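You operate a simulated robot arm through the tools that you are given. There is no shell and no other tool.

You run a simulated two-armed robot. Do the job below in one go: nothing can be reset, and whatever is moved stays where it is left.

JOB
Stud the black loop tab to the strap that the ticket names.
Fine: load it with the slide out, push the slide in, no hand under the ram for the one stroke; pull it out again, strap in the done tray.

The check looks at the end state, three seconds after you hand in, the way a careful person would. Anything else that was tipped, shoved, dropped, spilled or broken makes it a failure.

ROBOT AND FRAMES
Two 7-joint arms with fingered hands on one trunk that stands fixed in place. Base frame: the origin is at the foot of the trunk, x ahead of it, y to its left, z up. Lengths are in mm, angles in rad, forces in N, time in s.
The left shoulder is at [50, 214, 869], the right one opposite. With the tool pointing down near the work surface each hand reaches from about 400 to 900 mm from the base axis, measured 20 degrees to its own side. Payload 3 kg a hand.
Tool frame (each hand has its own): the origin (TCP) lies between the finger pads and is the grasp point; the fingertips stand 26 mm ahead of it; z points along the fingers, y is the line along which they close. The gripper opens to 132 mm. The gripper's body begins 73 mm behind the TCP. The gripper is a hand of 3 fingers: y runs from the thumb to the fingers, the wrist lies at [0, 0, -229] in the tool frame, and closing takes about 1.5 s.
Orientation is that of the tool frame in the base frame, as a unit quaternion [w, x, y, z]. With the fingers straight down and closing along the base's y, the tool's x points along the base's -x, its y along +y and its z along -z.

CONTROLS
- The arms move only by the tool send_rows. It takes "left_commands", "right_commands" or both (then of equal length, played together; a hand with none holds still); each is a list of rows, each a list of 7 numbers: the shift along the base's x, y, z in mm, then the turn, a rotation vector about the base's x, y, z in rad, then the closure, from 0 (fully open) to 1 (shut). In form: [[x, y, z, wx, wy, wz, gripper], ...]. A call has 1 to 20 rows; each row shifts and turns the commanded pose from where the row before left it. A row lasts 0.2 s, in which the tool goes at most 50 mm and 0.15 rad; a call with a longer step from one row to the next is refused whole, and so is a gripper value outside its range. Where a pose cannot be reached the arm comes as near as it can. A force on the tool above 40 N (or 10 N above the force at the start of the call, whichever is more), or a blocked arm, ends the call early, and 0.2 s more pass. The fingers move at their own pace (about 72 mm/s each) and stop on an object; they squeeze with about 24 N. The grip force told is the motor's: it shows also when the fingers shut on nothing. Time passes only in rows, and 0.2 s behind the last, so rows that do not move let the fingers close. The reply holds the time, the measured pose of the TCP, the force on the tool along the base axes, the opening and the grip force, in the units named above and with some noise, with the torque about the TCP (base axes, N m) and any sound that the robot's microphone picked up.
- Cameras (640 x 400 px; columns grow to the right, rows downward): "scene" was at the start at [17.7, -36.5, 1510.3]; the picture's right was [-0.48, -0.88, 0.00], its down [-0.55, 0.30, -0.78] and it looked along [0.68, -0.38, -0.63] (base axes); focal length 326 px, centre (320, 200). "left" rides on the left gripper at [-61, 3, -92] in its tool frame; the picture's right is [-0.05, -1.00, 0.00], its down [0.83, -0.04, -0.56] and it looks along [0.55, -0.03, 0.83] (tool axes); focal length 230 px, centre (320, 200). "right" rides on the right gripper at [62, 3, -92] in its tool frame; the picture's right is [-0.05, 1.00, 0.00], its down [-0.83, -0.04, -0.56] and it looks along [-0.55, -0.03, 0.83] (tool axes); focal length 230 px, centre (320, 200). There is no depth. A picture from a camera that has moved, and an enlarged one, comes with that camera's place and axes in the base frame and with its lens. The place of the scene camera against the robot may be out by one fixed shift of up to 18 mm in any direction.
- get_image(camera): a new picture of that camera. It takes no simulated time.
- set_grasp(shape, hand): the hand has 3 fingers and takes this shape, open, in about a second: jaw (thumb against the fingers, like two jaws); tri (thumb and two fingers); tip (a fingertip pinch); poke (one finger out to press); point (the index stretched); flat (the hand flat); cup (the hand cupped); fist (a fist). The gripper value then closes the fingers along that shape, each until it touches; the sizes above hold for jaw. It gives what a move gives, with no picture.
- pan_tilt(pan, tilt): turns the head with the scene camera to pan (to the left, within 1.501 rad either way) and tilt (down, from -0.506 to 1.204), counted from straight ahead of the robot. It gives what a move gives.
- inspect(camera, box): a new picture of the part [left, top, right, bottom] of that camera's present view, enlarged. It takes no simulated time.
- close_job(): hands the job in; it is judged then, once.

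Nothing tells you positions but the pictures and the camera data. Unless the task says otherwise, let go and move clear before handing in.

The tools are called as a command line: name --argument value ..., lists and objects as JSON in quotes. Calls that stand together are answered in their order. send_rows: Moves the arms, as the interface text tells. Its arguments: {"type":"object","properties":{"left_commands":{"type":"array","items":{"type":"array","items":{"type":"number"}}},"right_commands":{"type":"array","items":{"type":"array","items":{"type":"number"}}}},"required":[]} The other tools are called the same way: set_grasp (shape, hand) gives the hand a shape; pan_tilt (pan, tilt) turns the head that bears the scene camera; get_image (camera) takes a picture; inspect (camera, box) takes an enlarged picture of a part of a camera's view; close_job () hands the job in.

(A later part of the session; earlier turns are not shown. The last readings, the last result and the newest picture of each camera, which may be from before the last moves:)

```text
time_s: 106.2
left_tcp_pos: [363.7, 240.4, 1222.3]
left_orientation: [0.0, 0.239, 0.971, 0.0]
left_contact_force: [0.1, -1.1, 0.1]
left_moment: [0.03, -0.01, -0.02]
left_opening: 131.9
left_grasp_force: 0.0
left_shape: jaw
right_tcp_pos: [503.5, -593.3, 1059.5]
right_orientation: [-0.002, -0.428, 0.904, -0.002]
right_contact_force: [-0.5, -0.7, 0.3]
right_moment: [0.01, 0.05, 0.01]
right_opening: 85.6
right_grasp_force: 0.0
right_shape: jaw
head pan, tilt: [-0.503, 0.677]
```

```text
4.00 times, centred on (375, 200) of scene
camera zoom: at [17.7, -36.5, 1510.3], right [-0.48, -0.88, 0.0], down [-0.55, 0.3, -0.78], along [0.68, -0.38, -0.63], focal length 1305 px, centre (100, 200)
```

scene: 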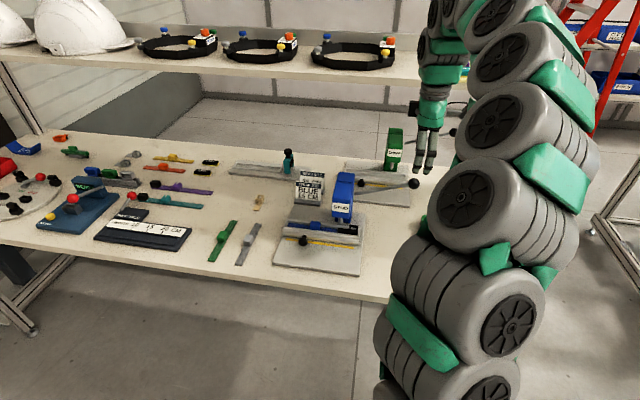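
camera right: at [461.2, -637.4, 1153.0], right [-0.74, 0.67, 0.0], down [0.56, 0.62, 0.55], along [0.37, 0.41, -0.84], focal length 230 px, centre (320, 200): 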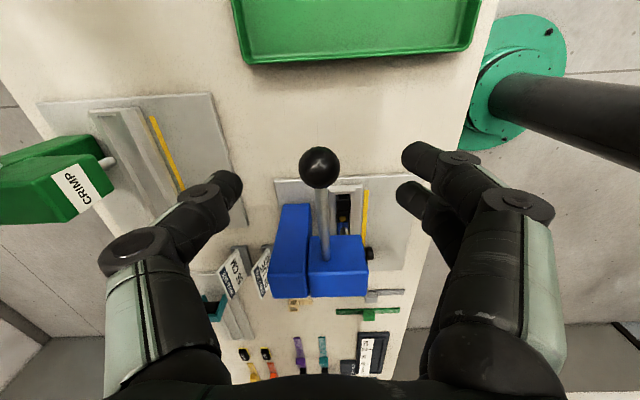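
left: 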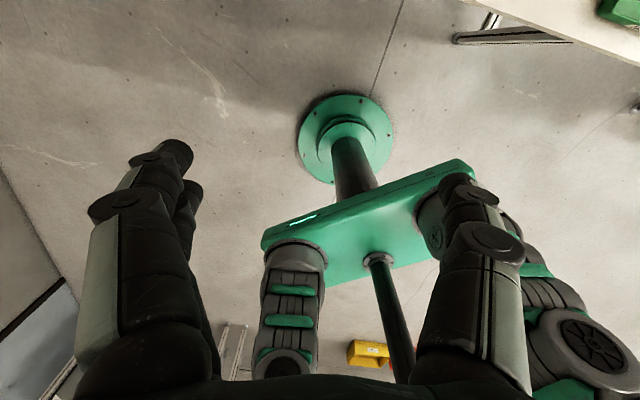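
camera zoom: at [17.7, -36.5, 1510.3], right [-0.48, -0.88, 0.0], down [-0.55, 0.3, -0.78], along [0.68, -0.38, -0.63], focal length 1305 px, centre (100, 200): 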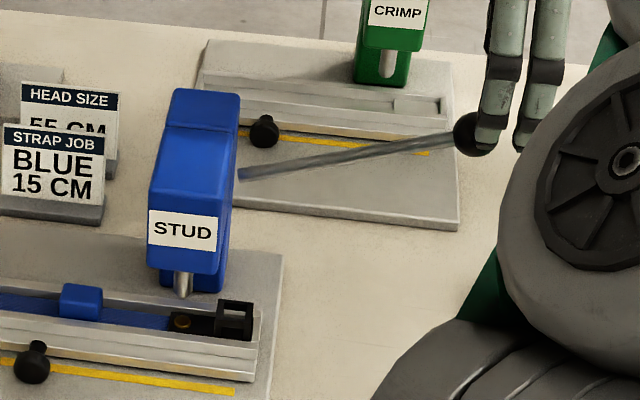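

Lever back at rest. Next I go back to the slide knob: moving the hand back, turning it to bench yaw again, and hovering over the knob's new position.

send_rows --right_commands '[[0, 0, 15, 0, 0, 0, 0.35], [-32, 26, 0, 0, 0, -0.1428, 0.35], [-32, 26, 0, 0, 0, -0.1428, 0.35], [-32, 26, 0, 0, 0, -0.1428, 0.4], [-32, 26, 0, 0, 0, -0.1428, 0.45], [26.2, 32.2, -10, 0, 0, -0.1428, 0.5], [26.2, 32.2, -15, 0, 0, -0.1428, 0.5], [26.2, 32.2, -15, 0, 0, -0.1428, 0.5], [26.2, 32.2, -15, 0, 0, -0.1428, 0.5], [26.2, 32.2, -15, 0, 0, -0.1428, 0.5], [26.2, 32.2, -15, 0, 0, -0.1428, 0.5], [26.2, 32.2, -15, 0, 0, -0.1428, 0.5], [0, 0, 0, 0, 0, 0, 0.5]]'

get_image --camera "right"

inspect --camera "right" --box '[220, 150, 420, 290]'

```text
time_s: 109.0
left_tcp_pos: [365.5, 240.8, 1222.8]
left_orientation: [0.0, 0.239, 0.971, 0.0]
left_contact_force: [0.9, -0.1, -0.5]
left_moment: [0.01, 0.02, -0.02]
left_opening: 131.9
left_grasp_force: 0.1
left_shape: jaw
right_tcp_pos: [555.1, -261.7, 965.1]
right_orientation: [-0.004, 0.337, 0.942, 0.0]
right_contact_force: [0.2, 0.7, 0.5]
right_moment: [0.01, 0.01, 0.0]
right_opening: 66.5
right_grasp_force: 0.0
right_shape: jaw
right hand out of reach, approached as far as the arm can: row 1
head pan, tilt: [-0.503, 0.677]
```

```text
taken
camera right: at [509.7, -219.6, 1058.4], right [0.67, 0.74, 0.0], down [0.62, -0.56, 0.55], along [0.41, -0.37, -0.84], focal length 230 px, centre (320, 200)
```

right: 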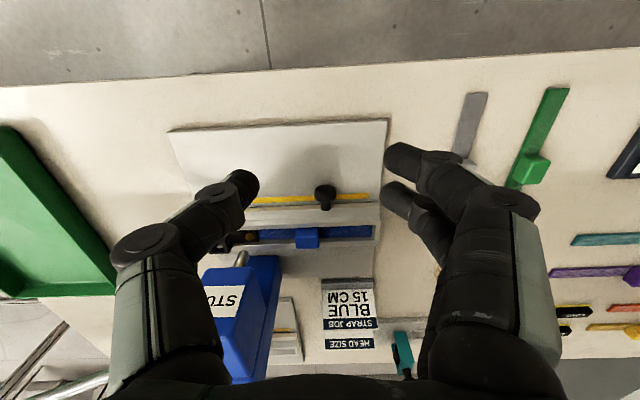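

```text
2.86 times, centred on (320, 220) of right
camera zoom: at [509.7, -219.6, 1058.4], right [0.67, 0.74, 0.0], down [0.62, -0.56, 0.55], along [0.41, -0.37, -0.84], focal length 657 px, centre (320, 143)
```

zoom: 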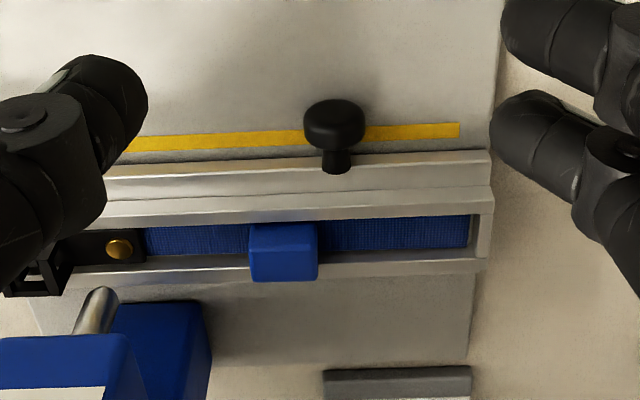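

The brass stud is set in the black flap on the strap end. Moving over the knob and descending beside it.

send_rows --right_commands '[[22.7, -17.2, -15, 0, 0, 0, 0.5], [22.7, -17.2, -20, 0, 0, 0, 0.5], [22.7, -17.2, -25, 0, 0, 0, 0.5], [0, 0, -20, 0, 0, 0, 0.5], [0, 0, 0, 0, 0, 0, 0.5]]'

get_image --camera "right"

inspect --camera "right" --box '[230, 110, 410, 230]'

```text
time_s: 110.2
left_tcp_pos: [363.7, 238.7, 1223.4]
left_orientation: [0.0, 0.239, 0.971, 0.0]
left_contact_force: [-0.5, 0.2, 0.6]
left_moment: [0.03, -0.02, 0.02]
left_opening: 132.1
left_grasp_force: 0.0
left_shape: jaw
right_tcp_pos: [623.5, -313.4, 885.9]
right_orientation: [-0.002, 0.335, 0.942, 0.0]
right_contact_force: [-0.3, -0.8, 0.8]
right_moment: [0.03, -0.03, -0.04]
right_opening: 66.6
right_grasp_force: 0.0
right_shape: jaw
head pan, tilt: [-0.503, 0.677]
```

```text
taken
camera right: at [578.3, -271.8, 977.9], right [0.67, 0.74, 0.0], down [0.62, -0.56, 0.55], along [0.41, -0.37, -0.83], focal length 230 px, centre (320, 200)
```

right: 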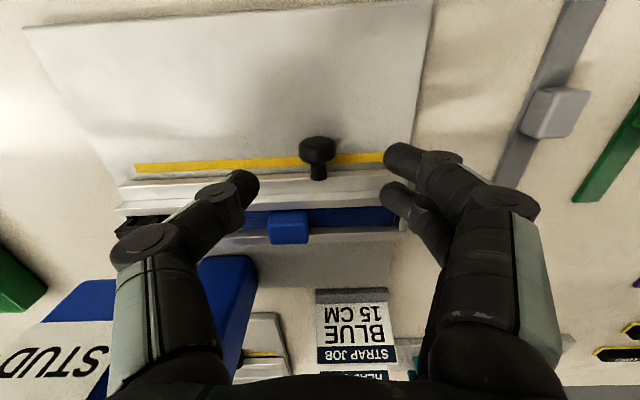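

```text
3.33 times, centred on (320, 170) of right
camera zoom: at [578.3, -271.8, 977.9], right [0.67, 0.74, 0.0], down [0.62, -0.56, 0.55], along [0.41, -0.37, -0.83], focal length 767 px, centre (320, 300)
```

zoom: 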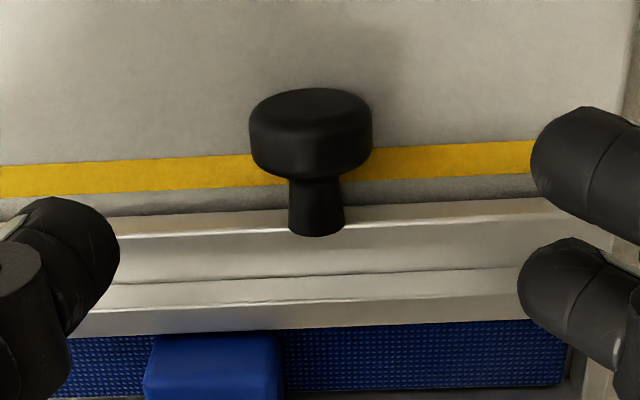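

send_rows --right_commands '[[-0.3, -2.1, -15, 0, 0, 0, 0.5], [0, 0, -15, 0, 0, 0, 0.5], [0, 0, -8, 0, 0, 0, 0.5], [0, 0, -5, 0, 0, 0, 0.5], [0, 0, 0, 0, 0, 0, 0.5]]'

get_image --camera "right"

```text
time_s: 111.4
left_tcp_pos: [365.8, 239.9, 1223.2]
left_orientation: [0.0, 0.239, 0.971, 0.0]
left_contact_force: [0.0, 0.1, -0.9]
left_moment: [0.02, -0.01, 0.0]
left_opening: 131.8
left_grasp_force: 0.2
left_shape: jaw
right_tcp_pos: [622.9, -314.2, 841.6]
right_orientation: [-0.003, 0.336, 0.942, -0.001]
right_contact_force: [-0.6, -0.2, 0.1]
right_moment: [0.0, 0.01, 0.0]
right_opening: 66.5
right_grasp_force: 0.0
right_shape: jaw
head pan, tilt: [-0.503, 0.677]
```

```text
taken
camera right: at [577.6, -273.6, 935.0], right [0.67, 0.74, 0.0], down [0.62, -0.56, 0.55], along [0.41, -0.37, -0.84], focal length 230 px, centre (320, 200)
```

right: 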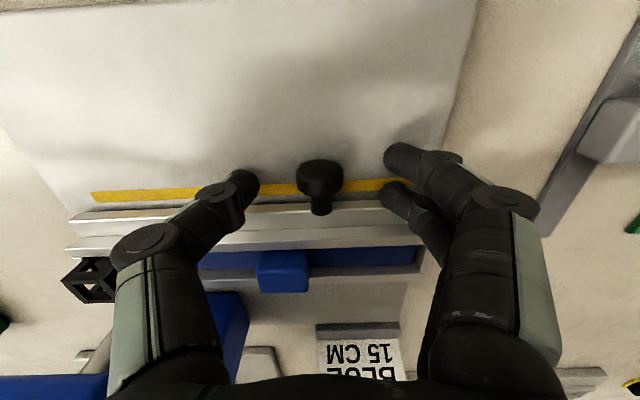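

send_rows --right_commands '[[1.6, -1.3, 0, 0, 0, 0, 0.5], [0, 0, 0, 0, 0, 0, 0.65], [0, 0, 0, 0, 0, 0, 0.8], [0, 0, 0, 0, 0, 0, 0.9], [0, 0, 0, 0, 0, 0, 1], [0, 0, 0, 0, 0, 0, 1], [0, 0, 0, 0, 0, 0, 1]]'

get_image --camera "right"

inspect --camera "right" --box '[230, 130, 410, 240]'

```text
time_s: 113.0
left_tcp_pos: [364.4, 241.5, 1224.1]
left_orientation: [0.001, 0.239, 0.971, -0.001]
left_contact_force: [0.0, -0.6, -0.1]
left_moment: [0.0, -0.02, 0.01]
left_opening: 131.9
left_grasp_force: 0.0
left_shape: jaw
right_tcp_pos: [624.8, -317.2, 842.2]
right_orientation: [-0.004, 0.336, 0.942, 0.0]
right_contact_force: [-6.6, -1.4, 0.5]
right_moment: [-0.03, 0.1, 0.13]
right_opening: 18.0
right_grasp_force: 23.8
right_shape: jaw
head pan, tilt: [-0.503, 0.677]
```

```text
taken
camera right: at [579.0, -275.0, 935.1], right [0.67, 0.74, 0.0], down [0.62, -0.56, 0.55], along [0.41, -0.37, -0.84], focal length 230 px, centre (320, 200)
```

right: 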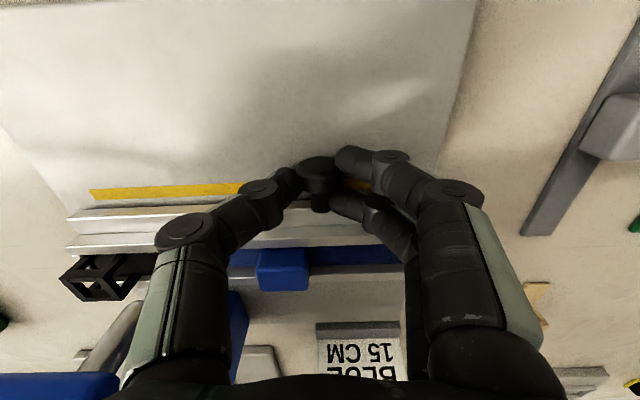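

```text
3.56 times, centred on (320, 185) of right
camera zoom: at [579.0, -275.0, 935.1], right [0.67, 0.74, 0.0], down [0.62, -0.56, 0.55], along [0.41, -0.37, -0.84], focal length 818 px, centre (320, 253)
```

zoom: 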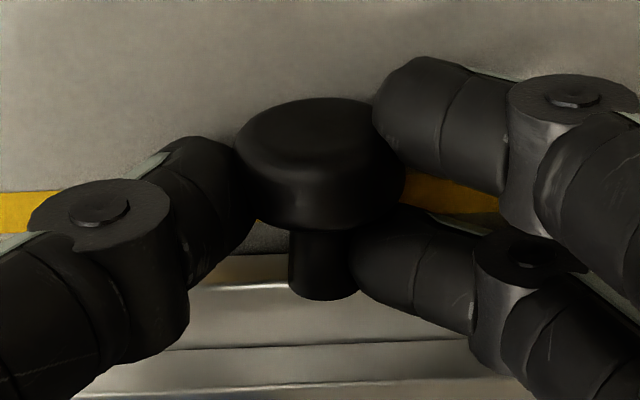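

Perfect: one finger is hooked behind the knob head on the neck. Pulling the slide straight out, slowly at first.

send_rows --right_commands '[[-2.3, 1.9, 0, 0, 0, 0, 1], [-3.1, 2.5, 0, 0, 0, 0, 1], [-4.65, 3.8, 0, 0, 0, 0, 1], [-6.2, 5.05, 0, 0, 0, 0, 1], [-6.2, 5.05, 0, 0, 0, 0, 1], [0, 0, 0, 0, 0, 0, 1]]'

get_image --camera "right"

```text
time_s: 114.4
left_tcp_pos: [365.0, 241.3, 1223.0]
left_orientation: [0.0, 0.239, 0.971, 0.0]
left_contact_force: [0.1, 0.1, 0.8]
left_moment: [-0.02, -0.02, 0.03]
left_opening: 132.1
left_grasp_force: 0.0
left_shape: jaw
right_tcp_pos: [602.6, -298.0, 843.1]
right_orientation: [-0.003, 0.337, 0.942, 0.0]
right_contact_force: [-4.4, -5.9, -4.1]
right_moment: [-0.09, 0.03, 0.05]
right_opening: 17.6
right_grasp_force: 23.8
right_shape: jaw
head pan, tilt: [-0.503, 0.677]
```

```text
taken
camera right: at [556.5, -256.3, 935.5], right [0.67, 0.74, 0.0], down [0.62, -0.56, 0.55], along [0.41, -0.37, -0.84], focal length 230 px, centre (320, 200)
```

right: 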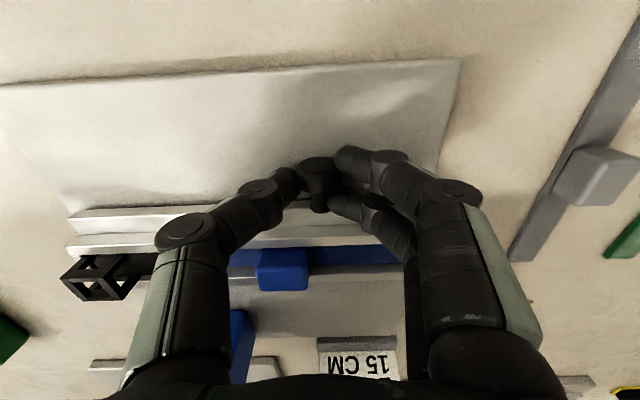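

The slide follows. Continuing out.

send_rows --right_commands '[[-6.2, 5.05, 0, 0, 0, 0, 1], [-6.2, 5.05, 0, 0, 0, 0, 1], [-6.2, 5.05, 0, 0, 0, 0, 1], [-6.2, 5.05, 0, 0, 0, 0, 1], [-6.2, 5.05, 0, 0, 0, 0, 1], [-6.2, 5.05, 0, 0, 0, 0, 1], [0, 0, 0, 0, 0, 0, 1]]'

get_image --camera "right"

```text
time_s: 116.0
left_tcp_pos: [363.5, 241.5, 1222.8]
left_orientation: [0.0, 0.24, 0.971, -0.001]
left_contact_force: [-0.4, 0.1, 0.6]
left_moment: [-0.02, -0.03, 0.02]
left_opening: 131.8
left_grasp_force: 0.1
left_shape: jaw
right_tcp_pos: [564.0, -267.2, 842.7]
right_orientation: [-0.004, 0.335, 0.942, 0.0]
right_contact_force: [-2.7, -0.1, 2.2]
right_moment: [0.01, 0.04, 0.1]
right_opening: 17.6
right_grasp_force: 24.1
right_shape: jaw
head pan, tilt: [-0.503, 0.677]
```

```text
taken
camera right: at [518.9, -226.0, 935.3], right [0.67, 0.74, 0.0], down [0.62, -0.56, 0.55], along [0.41, -0.37, -0.84], focal length 230 px, centre (320, 200)
```

right: 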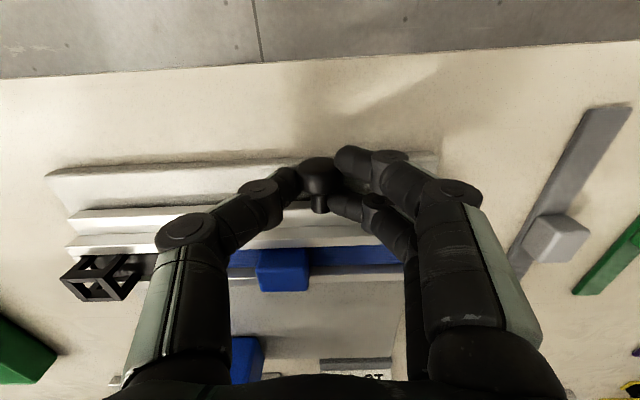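

send_rows --right_commands '[[-1.55, 1.26, 0, 0, 0, 0, 1], [-1.55, 1.26, 0, 0, 0, 0, 1], [-1.55, 1.26, 0, 0, 0, 0, 1], [-1.16, 0.95, 0, 0, 0, 0, 1], [0, 0, 0, 0, 0, 0, 1]]'

get_image --camera "right"

```text
time_s: 117.2
left_tcp_pos: [365.2, 240.1, 1222.8]
left_orientation: [-0.001, 0.24, 0.971, 0.0]
left_contact_force: [-0.5, 0.3, 0.2]
left_moment: [0.01, -0.01, -0.02]
left_opening: 131.6
left_grasp_force: 0.0
left_shape: jaw
right_tcp_pos: [558.8, -263.7, 841.4]
right_orientation: [-0.003, 0.335, 0.942, -0.001]
right_contact_force: [-2.8, -6.1, 3.6]
right_moment: [-0.09, 0.04, 0.06]
right_opening: 17.4
right_grasp_force: 24.5
right_shape: jaw
head pan, tilt: [-0.503, 0.677]
```

```text
taken
camera right: at [513.6, -221.5, 935.2], right [0.67, 0.74, 0.0], down [0.62, -0.56, 0.55], along [0.41, -0.37, -0.84], focal length 230 px, centre (320, 200)
```

right: 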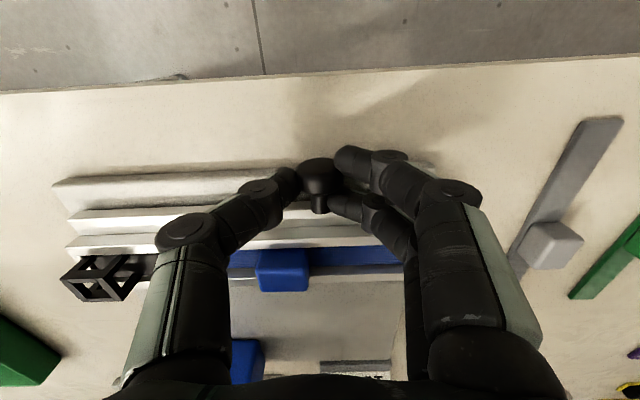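

send_rows --right_commands '[[-1.16, 0.95, 0, 0, 0, 0, 1], [-1.16, 0.95, 0, 0, 0, 0, 1], [-1.16, 0.95, 0, 0, 0, 0, 1], [0, 0, 0, 0, 0, 0, 1]]'

get_image --camera "right"

```text
time_s: 118.2
left_tcp_pos: [364.7, 240.2, 1223.4]
left_orientation: [0.0, 0.24, 0.971, -0.001]
left_contact_force: [0.0, -0.5, -0.3]
left_moment: [-0.01, 0.01, 0.03]
left_opening: 132.3
left_grasp_force: 0.0
left_shape: jaw
right_tcp_pos: [554.1, -260.4, 843.4]
right_orientation: [-0.003, 0.336, 0.942, 0.001]
right_contact_force: [3.0, -13.6, 2.3]
right_moment: [-0.34, -0.06, 0.15]
right_opening: 16.0
right_grasp_force: 23.7
right_shape: jaw
head pan, tilt: [-0.503, 0.677]
```

```text
taken
camera right: at [510.2, -218.9, 935.2], right [0.67, 0.74, 0.0], down [0.62, -0.56, 0.55], along [0.41, -0.37, -0.83], focal length 230 px, centre (320, 200)
```

right: 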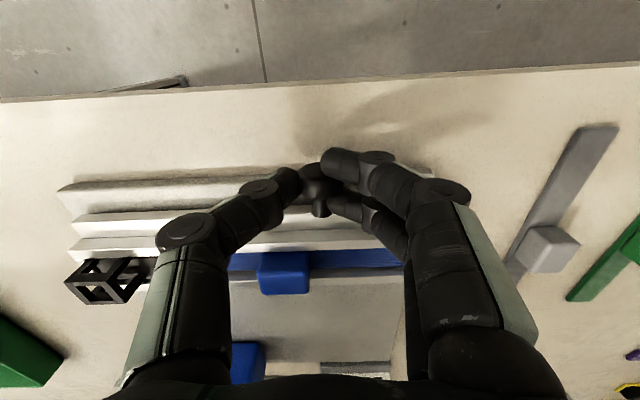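

The slide has hit its outer stop (force now 11 N and fingers start to slip). Releasing and rising.

send_rows --right_commands '[[1.2, -1, 0, 0, 0, 0, 1], [0, 0, 0, 0, 0, 0, 0.85], [0, 0, 0, 0, 0, 0, 0.7], [0, 0, 0, 0, 0, 0, 0.55], [0, 0, 0, 0, 0, 0, 0.5], [0, 0, 0, 0, 0, 0, 0.5], [0, 0, 10, 0, 0, 0, 0.5], [0, 0, 20, 0, 0, 0, 0.5], [0, 0, 30, 0, 0, 0, 0.5], [0, 0, 35, 0, 0, 0, 0.5], [0, 0, 30, 0, 0, 0, 0.5], [0, 0, 0, 0, 0, 0, 0.5]]'

get_image --camera "right"

inspect --camera "right" --box '[130, 120, 440, 290]'

get_image --camera "scene"

```text
time_s: 120.8
left_tcp_pos: [363.8, 241.4, 1223.5]
left_orientation: [0.0, 0.239, 0.971, 0.0]
left_contact_force: [0.2, -0.3, -0.1]
left_moment: [0.03, 0.04, -0.02]
left_opening: 131.8
left_grasp_force: 0.0
left_shape: jaw
right_tcp_pos: [556.1, -260.4, 967.4]
right_orientation: [-0.003, 0.335, 0.942, 0.0]
right_contact_force: [0.5, 0.5, 1.2]
right_moment: [0.01, 0.0, 0.01]
right_opening: 65.7
right_grasp_force: 0.0
right_shape: jaw
head pan, tilt: [-0.503, 0.677]
```

```text
taken
camera right: at [511.5, -219.7, 1059.5], right [0.67, 0.74, 0.0], down [0.62, -0.56, 0.55], along [0.41, -0.37, -0.84], focal length 230 px, centre (320, 200)
```

right: 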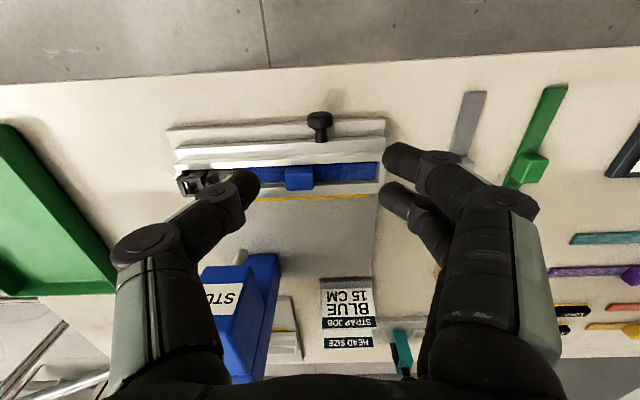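

```text
2.06 times, centred on (285, 205) of right
camera zoom: at [511.5, -219.7, 1059.5], right [0.67, 0.74, 0.0], down [0.62, -0.56, 0.55], along [0.41, -0.37, -0.84], focal length 475 px, centre (392, 190)
```

zoom: 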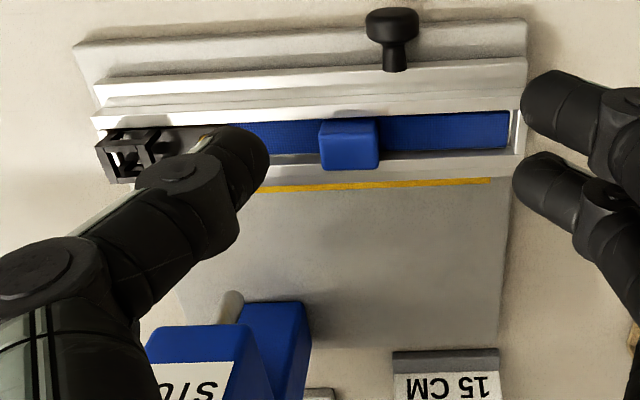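

```text
taken
```

scene: 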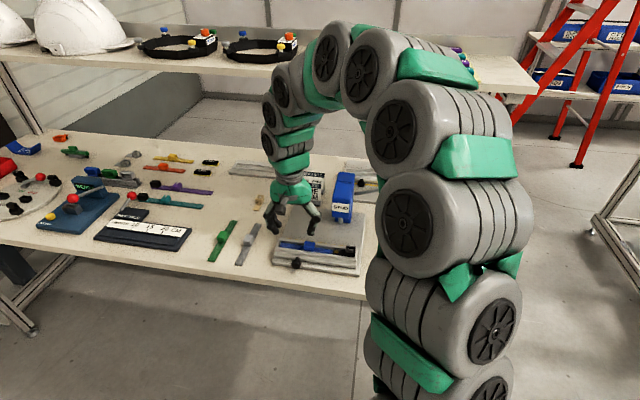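

The slide is out and the assembly sits in it. Positioning over the strap's block to lift the finished strap.

send_rows --right_commands '[[9.3, -18, -5, 0, 0, 0, 0.5], [9.3, -18, -15, 0, 0, 0, 0.5], [9.3, -18, -20, 0, 0, 0, 0.5], [0, 0, -20, 0, 0, 0, 0.5], [0, 0, 0, 0, 0, 0, 0.5]]'

get_image --camera "right"

inspect --camera "right" --box '[100, 90, 460, 230]'

inspect --camera "right" --box '[240, 120, 400, 220]'

```text
time_s: 122.0
left_tcp_pos: [365.2, 240.0, 1223.1]
left_orientation: [0.0, 0.24, 0.971, 0.0]
left_contact_force: [-0.1, -0.6, 0.1]
left_moment: [-0.01, -0.01, -0.01]
left_opening: 131.7
left_grasp_force: 0.1
left_shape: jaw
right_tcp_pos: [584.6, -314.4, 907.0]
right_orientation: [-0.003, 0.336, 0.942, 0.0]
right_contact_force: [-0.4, -0.7, 0.2]
right_moment: [-0.01, 0.0, -0.02]
right_opening: 65.5
right_grasp_force: 0.1
right_shape: jaw
head pan, tilt: [-0.503, 0.677]
```

```text
taken
camera right: at [539.5, -273.8, 1000.2], right [0.67, 0.74, 0.0], down [0.62, -0.56, 0.55], along [0.41, -0.37, -0.83], focal length 230 px, centre (320, 200)
```

right: 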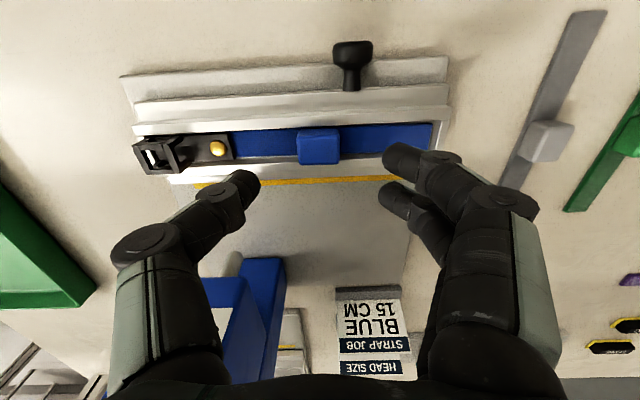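

```text
1.78 times, centred on (280, 160) of right
camera zoom: at [539.5, -273.8, 1000.2], right [0.67, 0.74, 0.0], down [0.62, -0.56, 0.55], along [0.41, -0.37, -0.83], focal length 409 px, centre (391, 271)
```

zoom: 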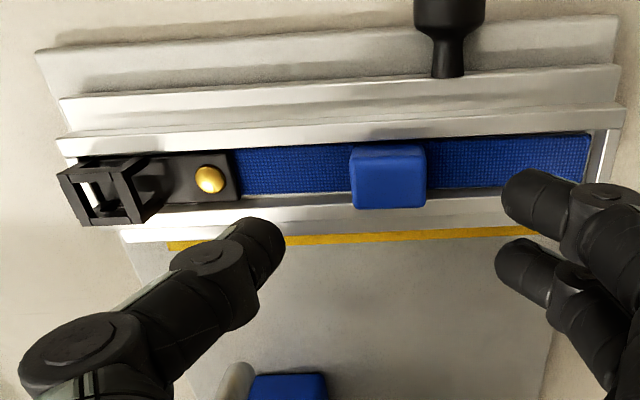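

```text
4.00 times, centred on (320, 170) of right
camera zoom: at [539.5, -273.8, 1000.2], right [0.67, 0.74, 0.0], down [0.62, -0.56, 0.55], along [0.41, -0.37, -0.83], focal length 920 px, centre (320, 320)
```

zoom: 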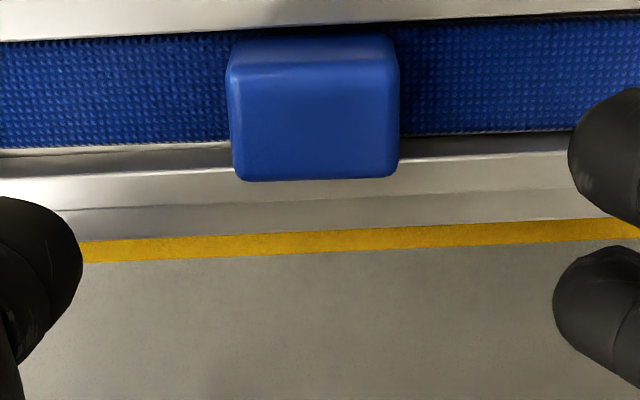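

The gold stud dome sits squarely on the black flap. Descending onto the block, keeping fingertips above the side bars.

send_rows --right_commands '[[-0.7, -0.85, -15, 0, 0, 0, 0.55], [0, 0, -15, 0, 0, 0, 0.6], [0, 0, -10, 0, 0, 0, 0.6], [0, 0, -5, 0, 0, 0, 0.6], [0, 0, 0, 0, 0, 0, 0.6]]'

inspect --camera "right" --box '[220, 110, 420, 240]'

```text
time_s: 123.2
left_tcp_pos: [364.6, 241.2, 1224.7]
left_orientation: [0.0, 0.239, 0.971, 0.0]
left_contact_force: [0.7, -0.4, -0.2]
left_moment: [-0.02, 0.0, 0.0]
left_opening: 131.8
left_grasp_force: 0.1
left_shape: jaw
right_tcp_pos: [583.0, -314.2, 862.2]
right_orientation: [-0.004, 0.336, 0.942, 0.001]
right_contact_force: [-0.8, 0.9, 5.0]
right_moment: [0.18, -0.07, 0.05]
right_opening: 53.4
right_grasp_force: 0.0
right_shape: jaw
head pan, tilt: [-0.503, 0.677]
```

```text
3.08 times, centred on (320, 175) of right
camera zoom: at [538.1, -274.0, 955.0], right [0.67, 0.74, 0.0], down [0.62, -0.56, 0.55], along [0.41, -0.37, -0.84], focal length 708 px, centre (320, 277)
```

zoom: 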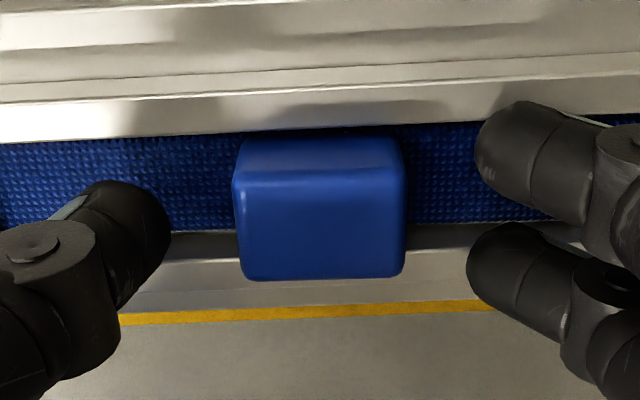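

send_rows --right_commands '[[0, 0, 1, 0, 0, 0, 0.6], [0, 0, 0, 0, 0, 0, 0.75], [0, 0, 0, 0, 0, 0, 0.9], [0, 0, 0, 0, 0, 0, 1], [0, 0, 0, 0, 0, 0, 1], [0, 0, 0, 0, 0, 0, 1]]'

get_image --camera "right"

```text
time_s: 124.6
left_tcp_pos: [364.5, 240.1, 1222.0]
left_orientation: [0.0, 0.239, 0.971, 0.0]
left_contact_force: [-0.2, 0.1, -0.3]
left_moment: [0.0, 0.01, 0.02]
left_opening: 132.0
left_grasp_force: 0.1
left_shape: jaw
right_tcp_pos: [583.2, -316.2, 862.7]
right_orientation: [-0.004, 0.335, 0.942, 0.0]
right_contact_force: [0.7, -0.6, -0.7]
right_moment: [0.04, -0.05, 0.0]
right_opening: 24.6
right_grasp_force: 23.6
right_shape: jaw
head pan, tilt: [-0.503, 0.677]
```

```text
taken
camera right: at [538.1, -274.3, 956.0], right [0.67, 0.74, 0.0], down [0.62, -0.56, 0.55], along [0.41, -0.37, -0.84], focal length 230 px, centre (320, 200)
```

right: 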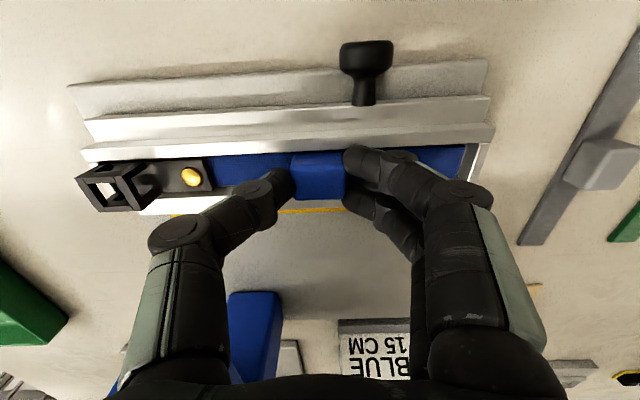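

Good grip. Lifting slowly to check the tab comes up with the strap.

send_rows --right_commands '[[0, 0, 3, 0, 0, 0, 1], [0, 0, 5, 0, 0, 0, 1], [0, 0, 8, 0, 0, 0, 1], [0, 0, 12, 0, 0, 0, 1], [0, 0, 20, 0, 0, 0, 1], [0, 0, 0, 0, 0, 0, 1]]'

get_image --camera "right"

inspect --camera "right" --box '[60, 130, 320, 240]'

```text
time_s: 126.0
left_tcp_pos: [364.4, 240.6, 1222.0]
left_orientation: [0.0, 0.239, 0.971, 0.0]
left_contact_force: [-0.1, -0.3, -0.1]
left_moment: [0.02, -0.04, -0.01]
left_opening: 132.0
left_grasp_force: 0.1
left_shape: jaw
right_tcp_pos: [583.5, -314.9, 911.5]
right_orientation: [-0.005, 0.335, 0.942, 0.001]
right_contact_force: [0.9, 0.1, -1.2]
right_moment: [0.04, -0.06, -0.02]
right_opening: 24.4
right_grasp_force: 23.8
right_shape: jaw
head pan, tilt: [-0.503, 0.677]
```

```text
taken
camera right: at [538.3, -274.6, 1004.0], right [0.67, 0.74, 0.0], down [0.62, -0.56, 0.55], along [0.41, -0.37, -0.84], focal length 230 px, centre (320, 200)
```

right: 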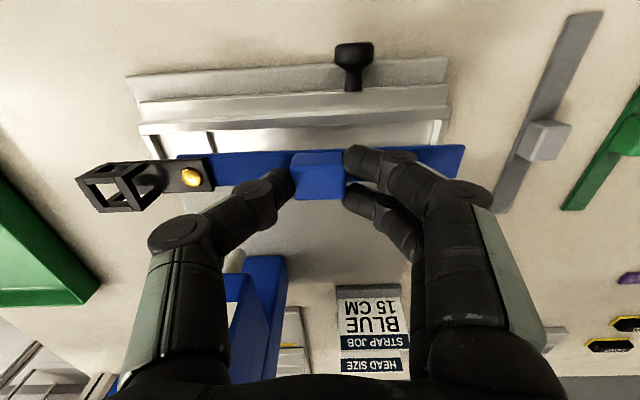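

```text
2.46 times, centred on (190, 185) of right
camera zoom: at [538.3, -274.6, 1004.0], right [0.67, 0.74, 0.0], down [0.62, -0.56, 0.55], along [0.41, -0.37, -0.84], focal length 566 px, centre (640, 237)
```

zoom: 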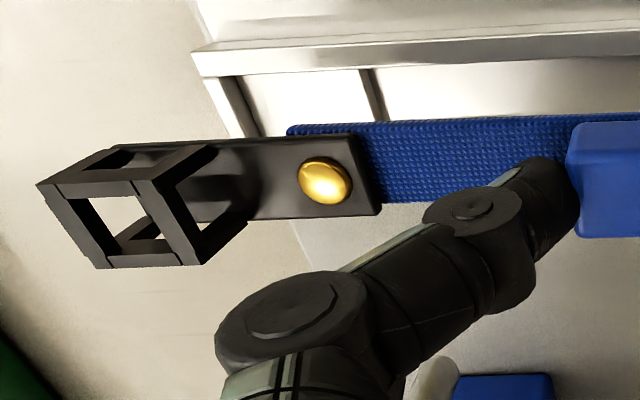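

The tab is firmly studded to the strap. I'll carry it to the DONE tray: rising, passing in front of the press, then turning it so it lies along the tray's long side.

send_rows --right_commands '[[0, 0, 25, 0, 0, 0, 1], [-5, 4, 30, 0, 0, 0, 1], [-28.6, -35.1, 10, 0, 0, 0, 1], [-28.6, -35.1, 0, 0, 0, 0, 1], [-28.6, -35.1, 0, 0, 0, 0, 1], [-28.6, -35.1, 0, 0, 0, 0, 1], [-28.6, -35.1, 0, 0, 0, 0, 1], [-28.6, -35.1, 0, 0, 0, 0, 1], [-28.6, -35.1, 0, 0, 0, 0, 1], [-28.6, -35.1, 0, 0, 0, 0, 1], [-28.2, -35, 0, 0, 0, 0, 1], [0, 0, 0, 0, 0, 0, 1]]'

get_image --camera "right"

get_image --camera "scene"

```text
time_s: 128.6
left_tcp_pos: [364.5, 241.3, 1224.1]
left_orientation: [0.001, 0.239, 0.971, 0.0]
left_contact_force: [0.4, 0.6, -0.6]
left_moment: [0.0, 0.04, -0.02]
left_opening: 131.8
left_grasp_force: 0.0
left_shape: jaw
right_tcp_pos: [321.5, -627.0, 975.3]
right_orientation: [-0.003, 0.338, 0.941, 0.0]
right_contact_force: [0.9, 0.3, -0.1]
right_moment: [0.02, 0.01, 0.04]
right_opening: 24.4
right_grasp_force: 24.0
right_shape: jaw
head pan, tilt: [-0.503, 0.677]
```

```text
taken
camera right: at [276.2, -587.1, 1068.5], right [0.67, 0.74, 0.0], down [0.62, -0.56, 0.55], along [0.41, -0.37, -0.83], focal length 230 px, centre (320, 200)
```

right: 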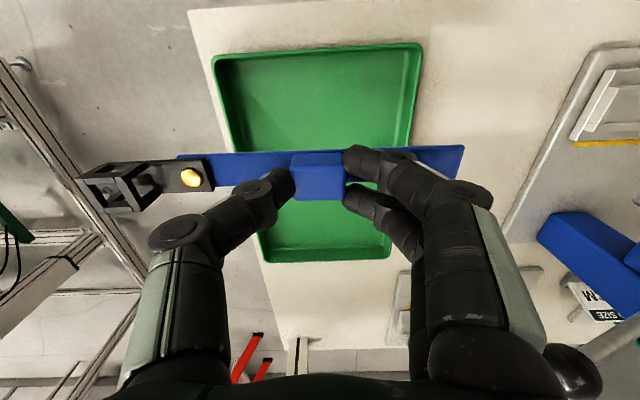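

```text
taken
```

scene: 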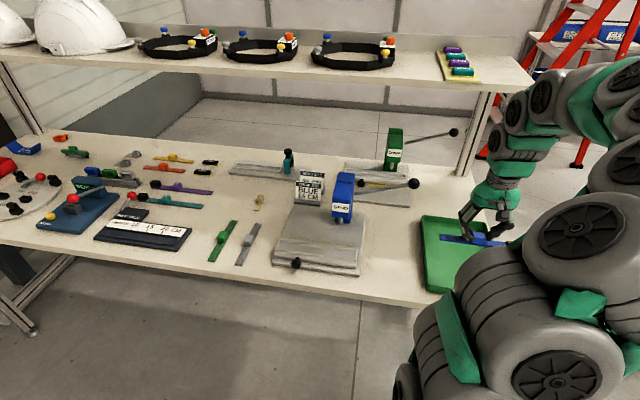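

The tray is right below. Turning the strap +90° to lie along the tray and centring over it.

send_rows --right_commands '[[3.8, -3.1, 0, 0, 0, 0.1428, 1], [3.8, -3.1, 0, 0, 0, 0.1428, 1], [3.8, -3.1, 0, 0, 0, 0.1428, 1], [3.8, -3.1, 0, 0, 0, 0.1428, 1], [3.8, -3.1, 0, 0, 0, 0.1428, 1], [3.8, -3.1, 0, 0, 0, 0.1428, 1], [3.8, -3.1, 0, 0, 0, 0.1428, 1], [3.8, -3.1, 0, 0, 0, 0.1428, 1], [3.8, -3.1, 0, 0, 0, 0.1428, 1], [3.8, -3.1, 0, 0, 0, 0.1428, 1], [3.8, -3.1, 0, 0, 0, 0.1428, 1], [0, 0, 0, 0, 0, 0, 1]]'

get_image --camera "right"

get_image --camera "scene"

```text
time_s: 131.2
left_tcp_pos: [364.0, 240.7, 1223.8]
left_orientation: [0.001, 0.239, 0.971, 0.0]
left_contact_force: [-0.3, -1.0, 0.7]
left_moment: [0.04, -0.02, 0.0]
left_opening: 132.2
left_grasp_force: 0.0
left_shape: jaw
right_tcp_pos: [362.3, -663.0, 981.4]
right_orientation: [0.0, -0.422, 0.907, -0.007]
right_contact_force: [-0.2, -0.9, -0.3]
right_moment: [0.04, -0.02, -0.01]
right_opening: 24.4
right_grasp_force: 24.0
right_shape: jaw
right hand out of reach, approached as far as the arm can: row 11
head pan, tilt: [-0.503, 0.677]
```

```text
taken
camera right: at [320.3, -706.5, 1074.6], right [-0.73, 0.68, -0.01], down [0.56, 0.61, 0.55], along [0.38, 0.4, -0.83], focal length 230 px, centre (320, 200)
```

right: 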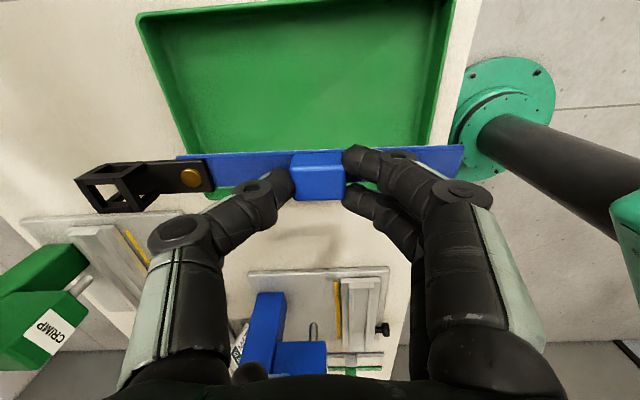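

```text
taken
```

scene: 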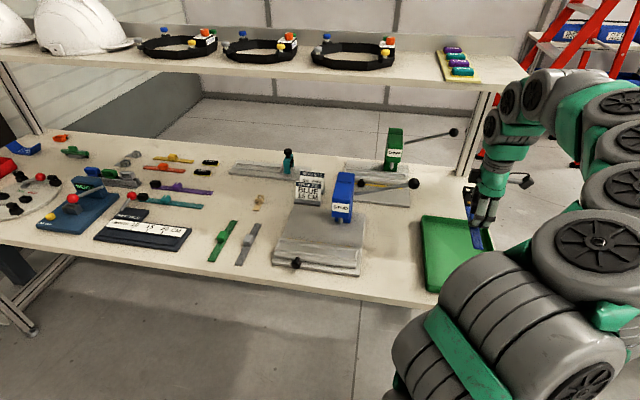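

Slightly at a joint limit but well placed (a≈700, b≈−285, tray centre). Descending into the tray in stages.

send_rows --right_commands '[[0, 0, -15, 0, 0, 0, 1], [0, 0, -18, 0, 0, 0, 1], [0, 0, -18, 0, 0, 0, 1], [0, 0, -18, 0, 0, 0, 1], [0, 0, -18, 0, 0, 0, 1], [0, 0, 0, 0, 0, 0, 1]]'

get_image --camera "right"

inspect --camera "scene" --box '[400, 190, 530, 310]'

```text
time_s: 132.6
left_tcp_pos: [364.6, 240.3, 1223.2]
left_orientation: [-0.001, 0.239, 0.971, 0.0]
left_contact_force: [0.3, 0.6, -0.2]
left_moment: [-0.01, 0.01, -0.01]
left_opening: 131.8
left_grasp_force: 0.2
left_shape: jaw
right_tcp_pos: [362.5, -661.2, 888.4]
right_orientation: [-0.002, -0.428, 0.904, -0.002]
right_contact_force: [-0.4, -0.4, -0.4]
right_moment: [0.01, 0.05, 0.02]
right_opening: 24.2
right_grasp_force: 24.3
right_shape: jaw
head pan, tilt: [-0.503, 0.677]
```

```text
taken
camera right: at [322.2, -706.9, 981.3], right [-0.74, 0.67, 0.0], down [0.56, 0.62, 0.55], along [0.37, 0.41, -0.84], focal length 230 px, centre (320, 200)
```

right: 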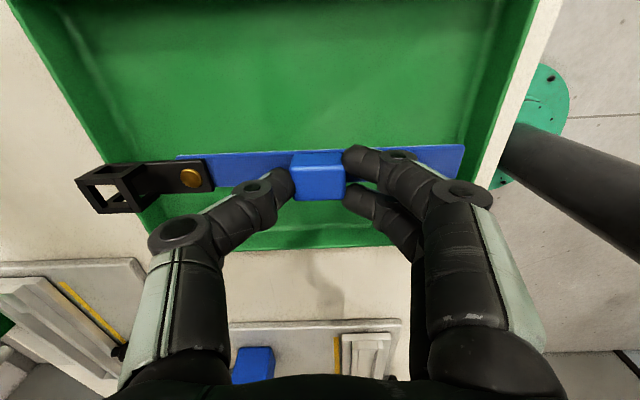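

```text
3.33 times, centred on (465, 250) of scene
camera zoom: at [17.7, -36.5, 1510.3], right [-0.48, -0.88, 0.0], down [-0.55, 0.3, -0.78], along [0.68, -0.38, -0.63], focal length 1088 px, centre (-163, 33)
```

zoom: 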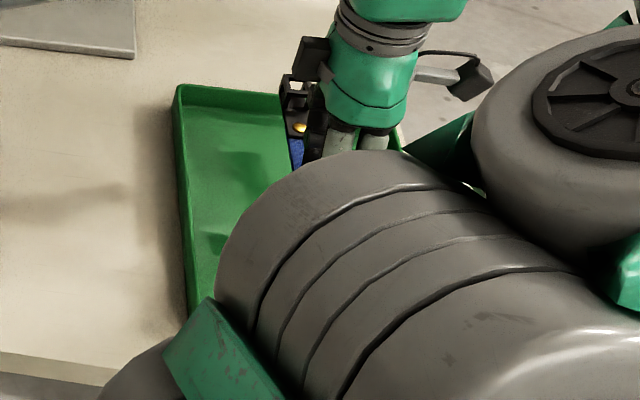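

inspect --camera "right" --box '[20, 100, 260, 260]'

inspect --camera "right" --box '[380, 80, 560, 240]'

```text
2.50 times, centred on (140, 180) of right
camera zoom: at [322.2, -706.9, 981.3], right [-0.74, 0.67, 0.0], down [0.56, 0.62, 0.55], along [0.37, 0.41, -0.84], focal length 575 px, centre (770, 250)
```

zoom: 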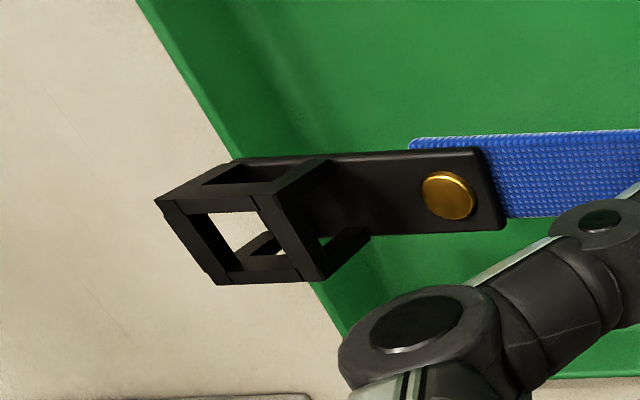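

```text
2.50 times, centred on (470, 160) of right
camera zoom: at [322.2, -706.9, 981.3], right [-0.74, 0.67, 0.0], down [0.56, 0.62, 0.55], along [0.37, 0.41, -0.84], focal length 575 px, centre (-55, 300)
```

zoom: 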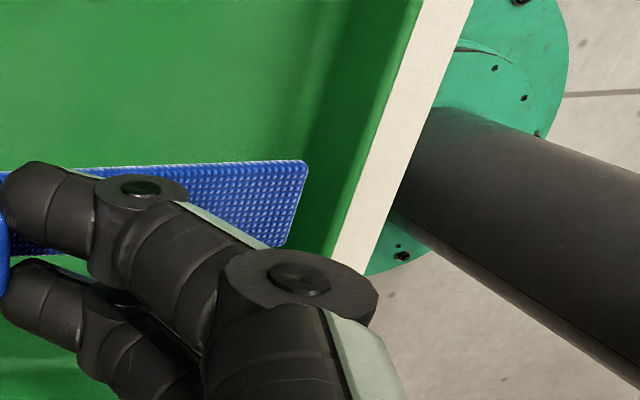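

Clearances in the tray are good (≈18 mm at the cage end, ≈24 mm at the other). Lowering to the tray floor.

send_rows --right_commands '[[0, 0, -14, 0, 0, 0, 1], [0, 0, -12, 0, 0, 0, 1], [0, 0, -8, 0, 0, 0, 1], [0, 0, -4, 0, 0, 0, 1], [0, 0, 0, 0, 0, 0, 1]]'

get_image --camera "right"

```text
time_s: 133.8
left_tcp_pos: [363.5, 240.4, 1223.1]
left_orientation: [0.0, 0.239, 0.971, 0.0]
left_contact_force: [-0.3, 0.6, -0.6]
left_moment: [0.01, -0.01, 0.0]
left_opening: 131.8
left_grasp_force: 0.1
left_shape: jaw
right_tcp_pos: [363.2, -659.8, 851.1]
right_orientation: [-0.003, -0.429, 0.903, -0.002]
right_contact_force: [0.6, 0.6, 0.3]
right_moment: [-0.02, 0.01, 0.02]
right_opening: 24.5
right_grasp_force: 23.8
right_shape: jaw
head pan, tilt: [-0.503, 0.677]
```

```text
taken
camera right: at [321.9, -706.3, 943.6], right [-0.74, 0.67, 0.0], down [0.56, 0.62, 0.55], along [0.37, 0.41, -0.84], focal length 230 px, centre (320, 200)
```

right: 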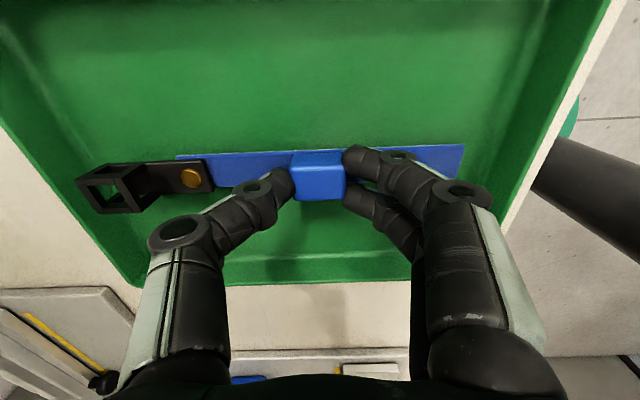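

send_rows --right_commands '[[0, 0, -2, 0, 0, 0, 1], [0, 0, -1.5, 0, 0, 0, 1], [0, 0, -1.5, 0, 0, 0, 1], [0, 0, 0, 0, 0, 0, 1]]'

inspect --camera "right" --box '[60, 100, 500, 280]'

```text
time_s: 134.8
left_tcp_pos: [364.3, 240.3, 1223.7]
left_orientation: [0.0, 0.239, 0.971, 0.0]
left_contact_force: [-0.7, -0.2, 0.2]
left_moment: [-0.05, -0.02, 0.02]
left_opening: 131.9
left_grasp_force: 0.0
left_shape: jaw
right_tcp_pos: [363.8, -660.1, 845.5]
right_orientation: [-0.002, -0.429, 0.903, -0.002]
right_contact_force: [0.1, -0.5, -0.5]
right_moment: [0.01, 0.03, -0.01]
right_opening: 24.5
right_grasp_force: 23.6
right_shape: jaw
head pan, tilt: [-0.503, 0.677]
```

```text
1.45 times, centred on (280, 190) of right
camera zoom: at [322.0, -706.1, 938.7], right [-0.74, 0.67, 0.0], down [0.56, 0.62, 0.55], along [0.37, 0.41, -0.84], focal length 335 px, centre (378, 214)
```

zoom: 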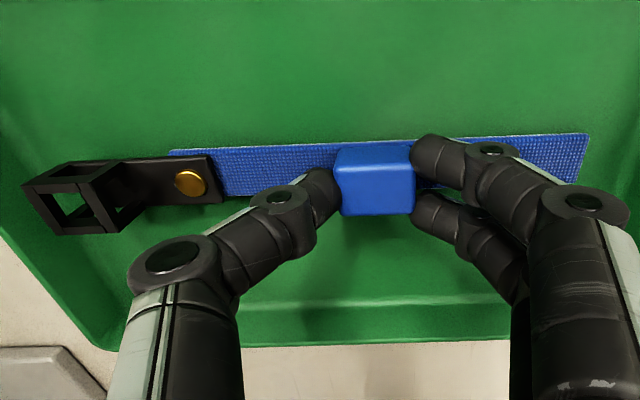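

send_rows --right_commands '[[0, 0, -1, 0, 0, 0, 1], [0, 0, -1, 0, 0, 0, 1], [0, 0, -1, 0, 0, 0, 1], [0, 0, 0, 0, 0, 0, 1]]'

```text
time_s: 135.8
left_tcp_pos: [364.4, 240.7, 1223.1]
left_orientation: [0.001, 0.239, 0.971, 0.0]
left_contact_force: [0.3, -0.3, -0.4]
left_moment: [0.0, -0.02, 0.0]
left_opening: 132.0
left_grasp_force: 0.1
left_shape: jaw
right_tcp_pos: [364.2, -661.9, 842.6]
right_orientation: [-0.002, -0.428, 0.904, -0.002]
right_contact_force: [0.3, 0.1, 0.2]
right_moment: [-0.02, 0.0, 0.0]
right_opening: 24.4
right_grasp_force: 24.3
right_shape: jaw
head pan, tilt: [-0.503, 0.677]
```

No contact yet; continuing a millimetre at a time.

send_rows --right_commands '[[0, 0, -1, 0, 0, 0, 1], [0, 0, -1, 0, 0, 0, 1], [0, 0, -1, 0, 0, 0, 1], [0, 0, 0, 0, 0, 0, 1]]'

inspect --camera "right" --box '[60, 100, 500, 280]'

```text
time_s: 136.8
left_tcp_pos: [364.5, 240.8, 1222.6]
left_orientation: [0.001, 0.24, 0.971, 0.0]
left_contact_force: [-1.6, -0.5, 0.0]
left_moment: [0.0, 0.0, -0.01]
left_opening: 131.8
left_grasp_force: 0.0
left_shape: jaw
right_tcp_pos: [364.1, -661.5, 842.1]
right_orientation: [-0.002, -0.428, 0.904, -0.003]
right_contact_force: [-1.1, 1.0, 17.3]
right_moment: [0.02, 0.05, -0.01]
right_opening: 25.2
right_grasp_force: 24.7
right_shape: jaw
head pan, tilt: [-0.503, 0.677]
```

```text
1.45 times, centred on (280, 190) of right
camera zoom: at [321.9, -706.5, 933.9], right [-0.74, 0.67, 0.0], down [0.56, 0.62, 0.55], along [0.37, 0.4, -0.84], focal length 335 px, centre (378, 214)
```

zoom: 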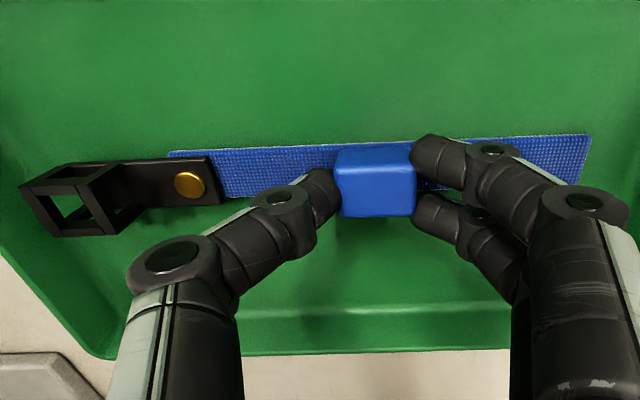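

The strap rests on the tray floor (17 N). Easing, opening, and lifting off.

send_rows --right_commands '[[0, 0, 1, 0, 0, 0, 1], [0, 0, 0, 0, 0, 0, 0.78], [0, 0, 0, 0, 0, 0, 0.7], [0, 0, 0, 0, 0, 0, 0.6], [0, 0, 0, 0, 0, 0, 0.55], [0, 0, 0, 0, 0, 0, 0.55], [0, 0, 6, 0, 0, 0, 0.55], [0, 0, 12, 0, 0, 0, 0.55], [0, 0, 20, 0, 0, 0, 0.55], [0, 0, 30, 0, 0, 0, 0.55], [0, 0, 30, 0, 0, 0, 0.55], [0, 0, 0, 0, 0, 0, 0.55]]'

get_image --camera "right"

inspect --camera "right" --box '[120, 60, 500, 260]'

```text
time_s: 139.4
left_tcp_pos: [363.8, 241.3, 1222.2]
left_orientation: [0.001, 0.24, 0.971, 0.0]
left_contact_force: [-0.2, -0.2, 0.6]
left_moment: [-0.03, -0.01, -0.03]
left_opening: 131.9
left_grasp_force: 0.1
left_shape: jaw
right_tcp_pos: [364.8, -661.3, 938.0]
right_orientation: [-0.003, -0.429, 0.903, -0.002]
right_contact_force: [0.3, 0.0, -0.3]
right_moment: [-0.04, 0.02, 0.0]
right_opening: 58.9
right_grasp_force: 0.1
right_shape: jaw
head pan, tilt: [-0.503, 0.677]
```

```text
taken
camera right: at [322.7, -706.4, 1031.3], right [-0.74, 0.67, 0.0], down [0.56, 0.62, 0.55], along [0.37, 0.41, -0.84], focal length 230 px, centre (320, 200)
```

right: 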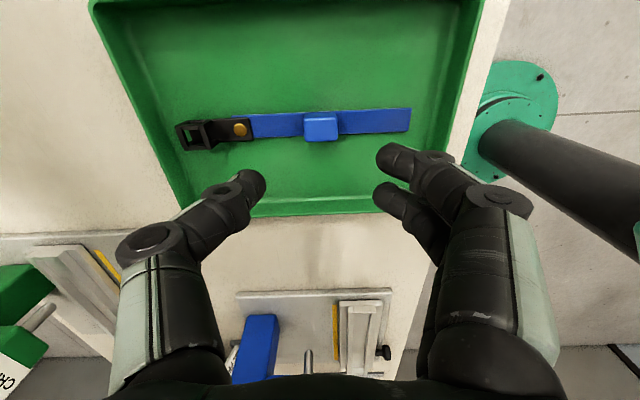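

```text
1.68 times, centred on (310, 160) of right
camera zoom: at [322.7, -706.4, 1031.3], right [-0.74, 0.67, 0.0], down [0.56, 0.62, 0.55], along [0.37, 0.41, -0.84], focal length 388 px, centre (337, 267)
```

zoom: 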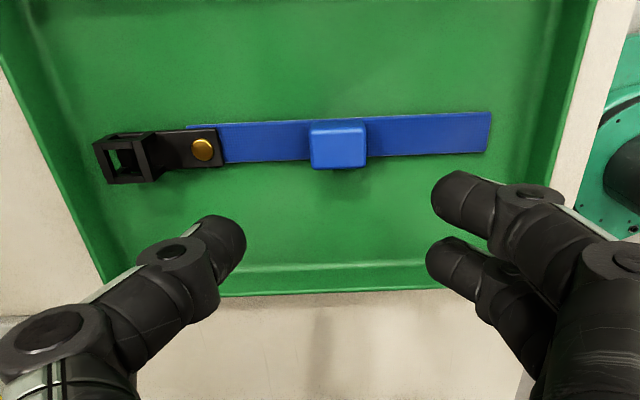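

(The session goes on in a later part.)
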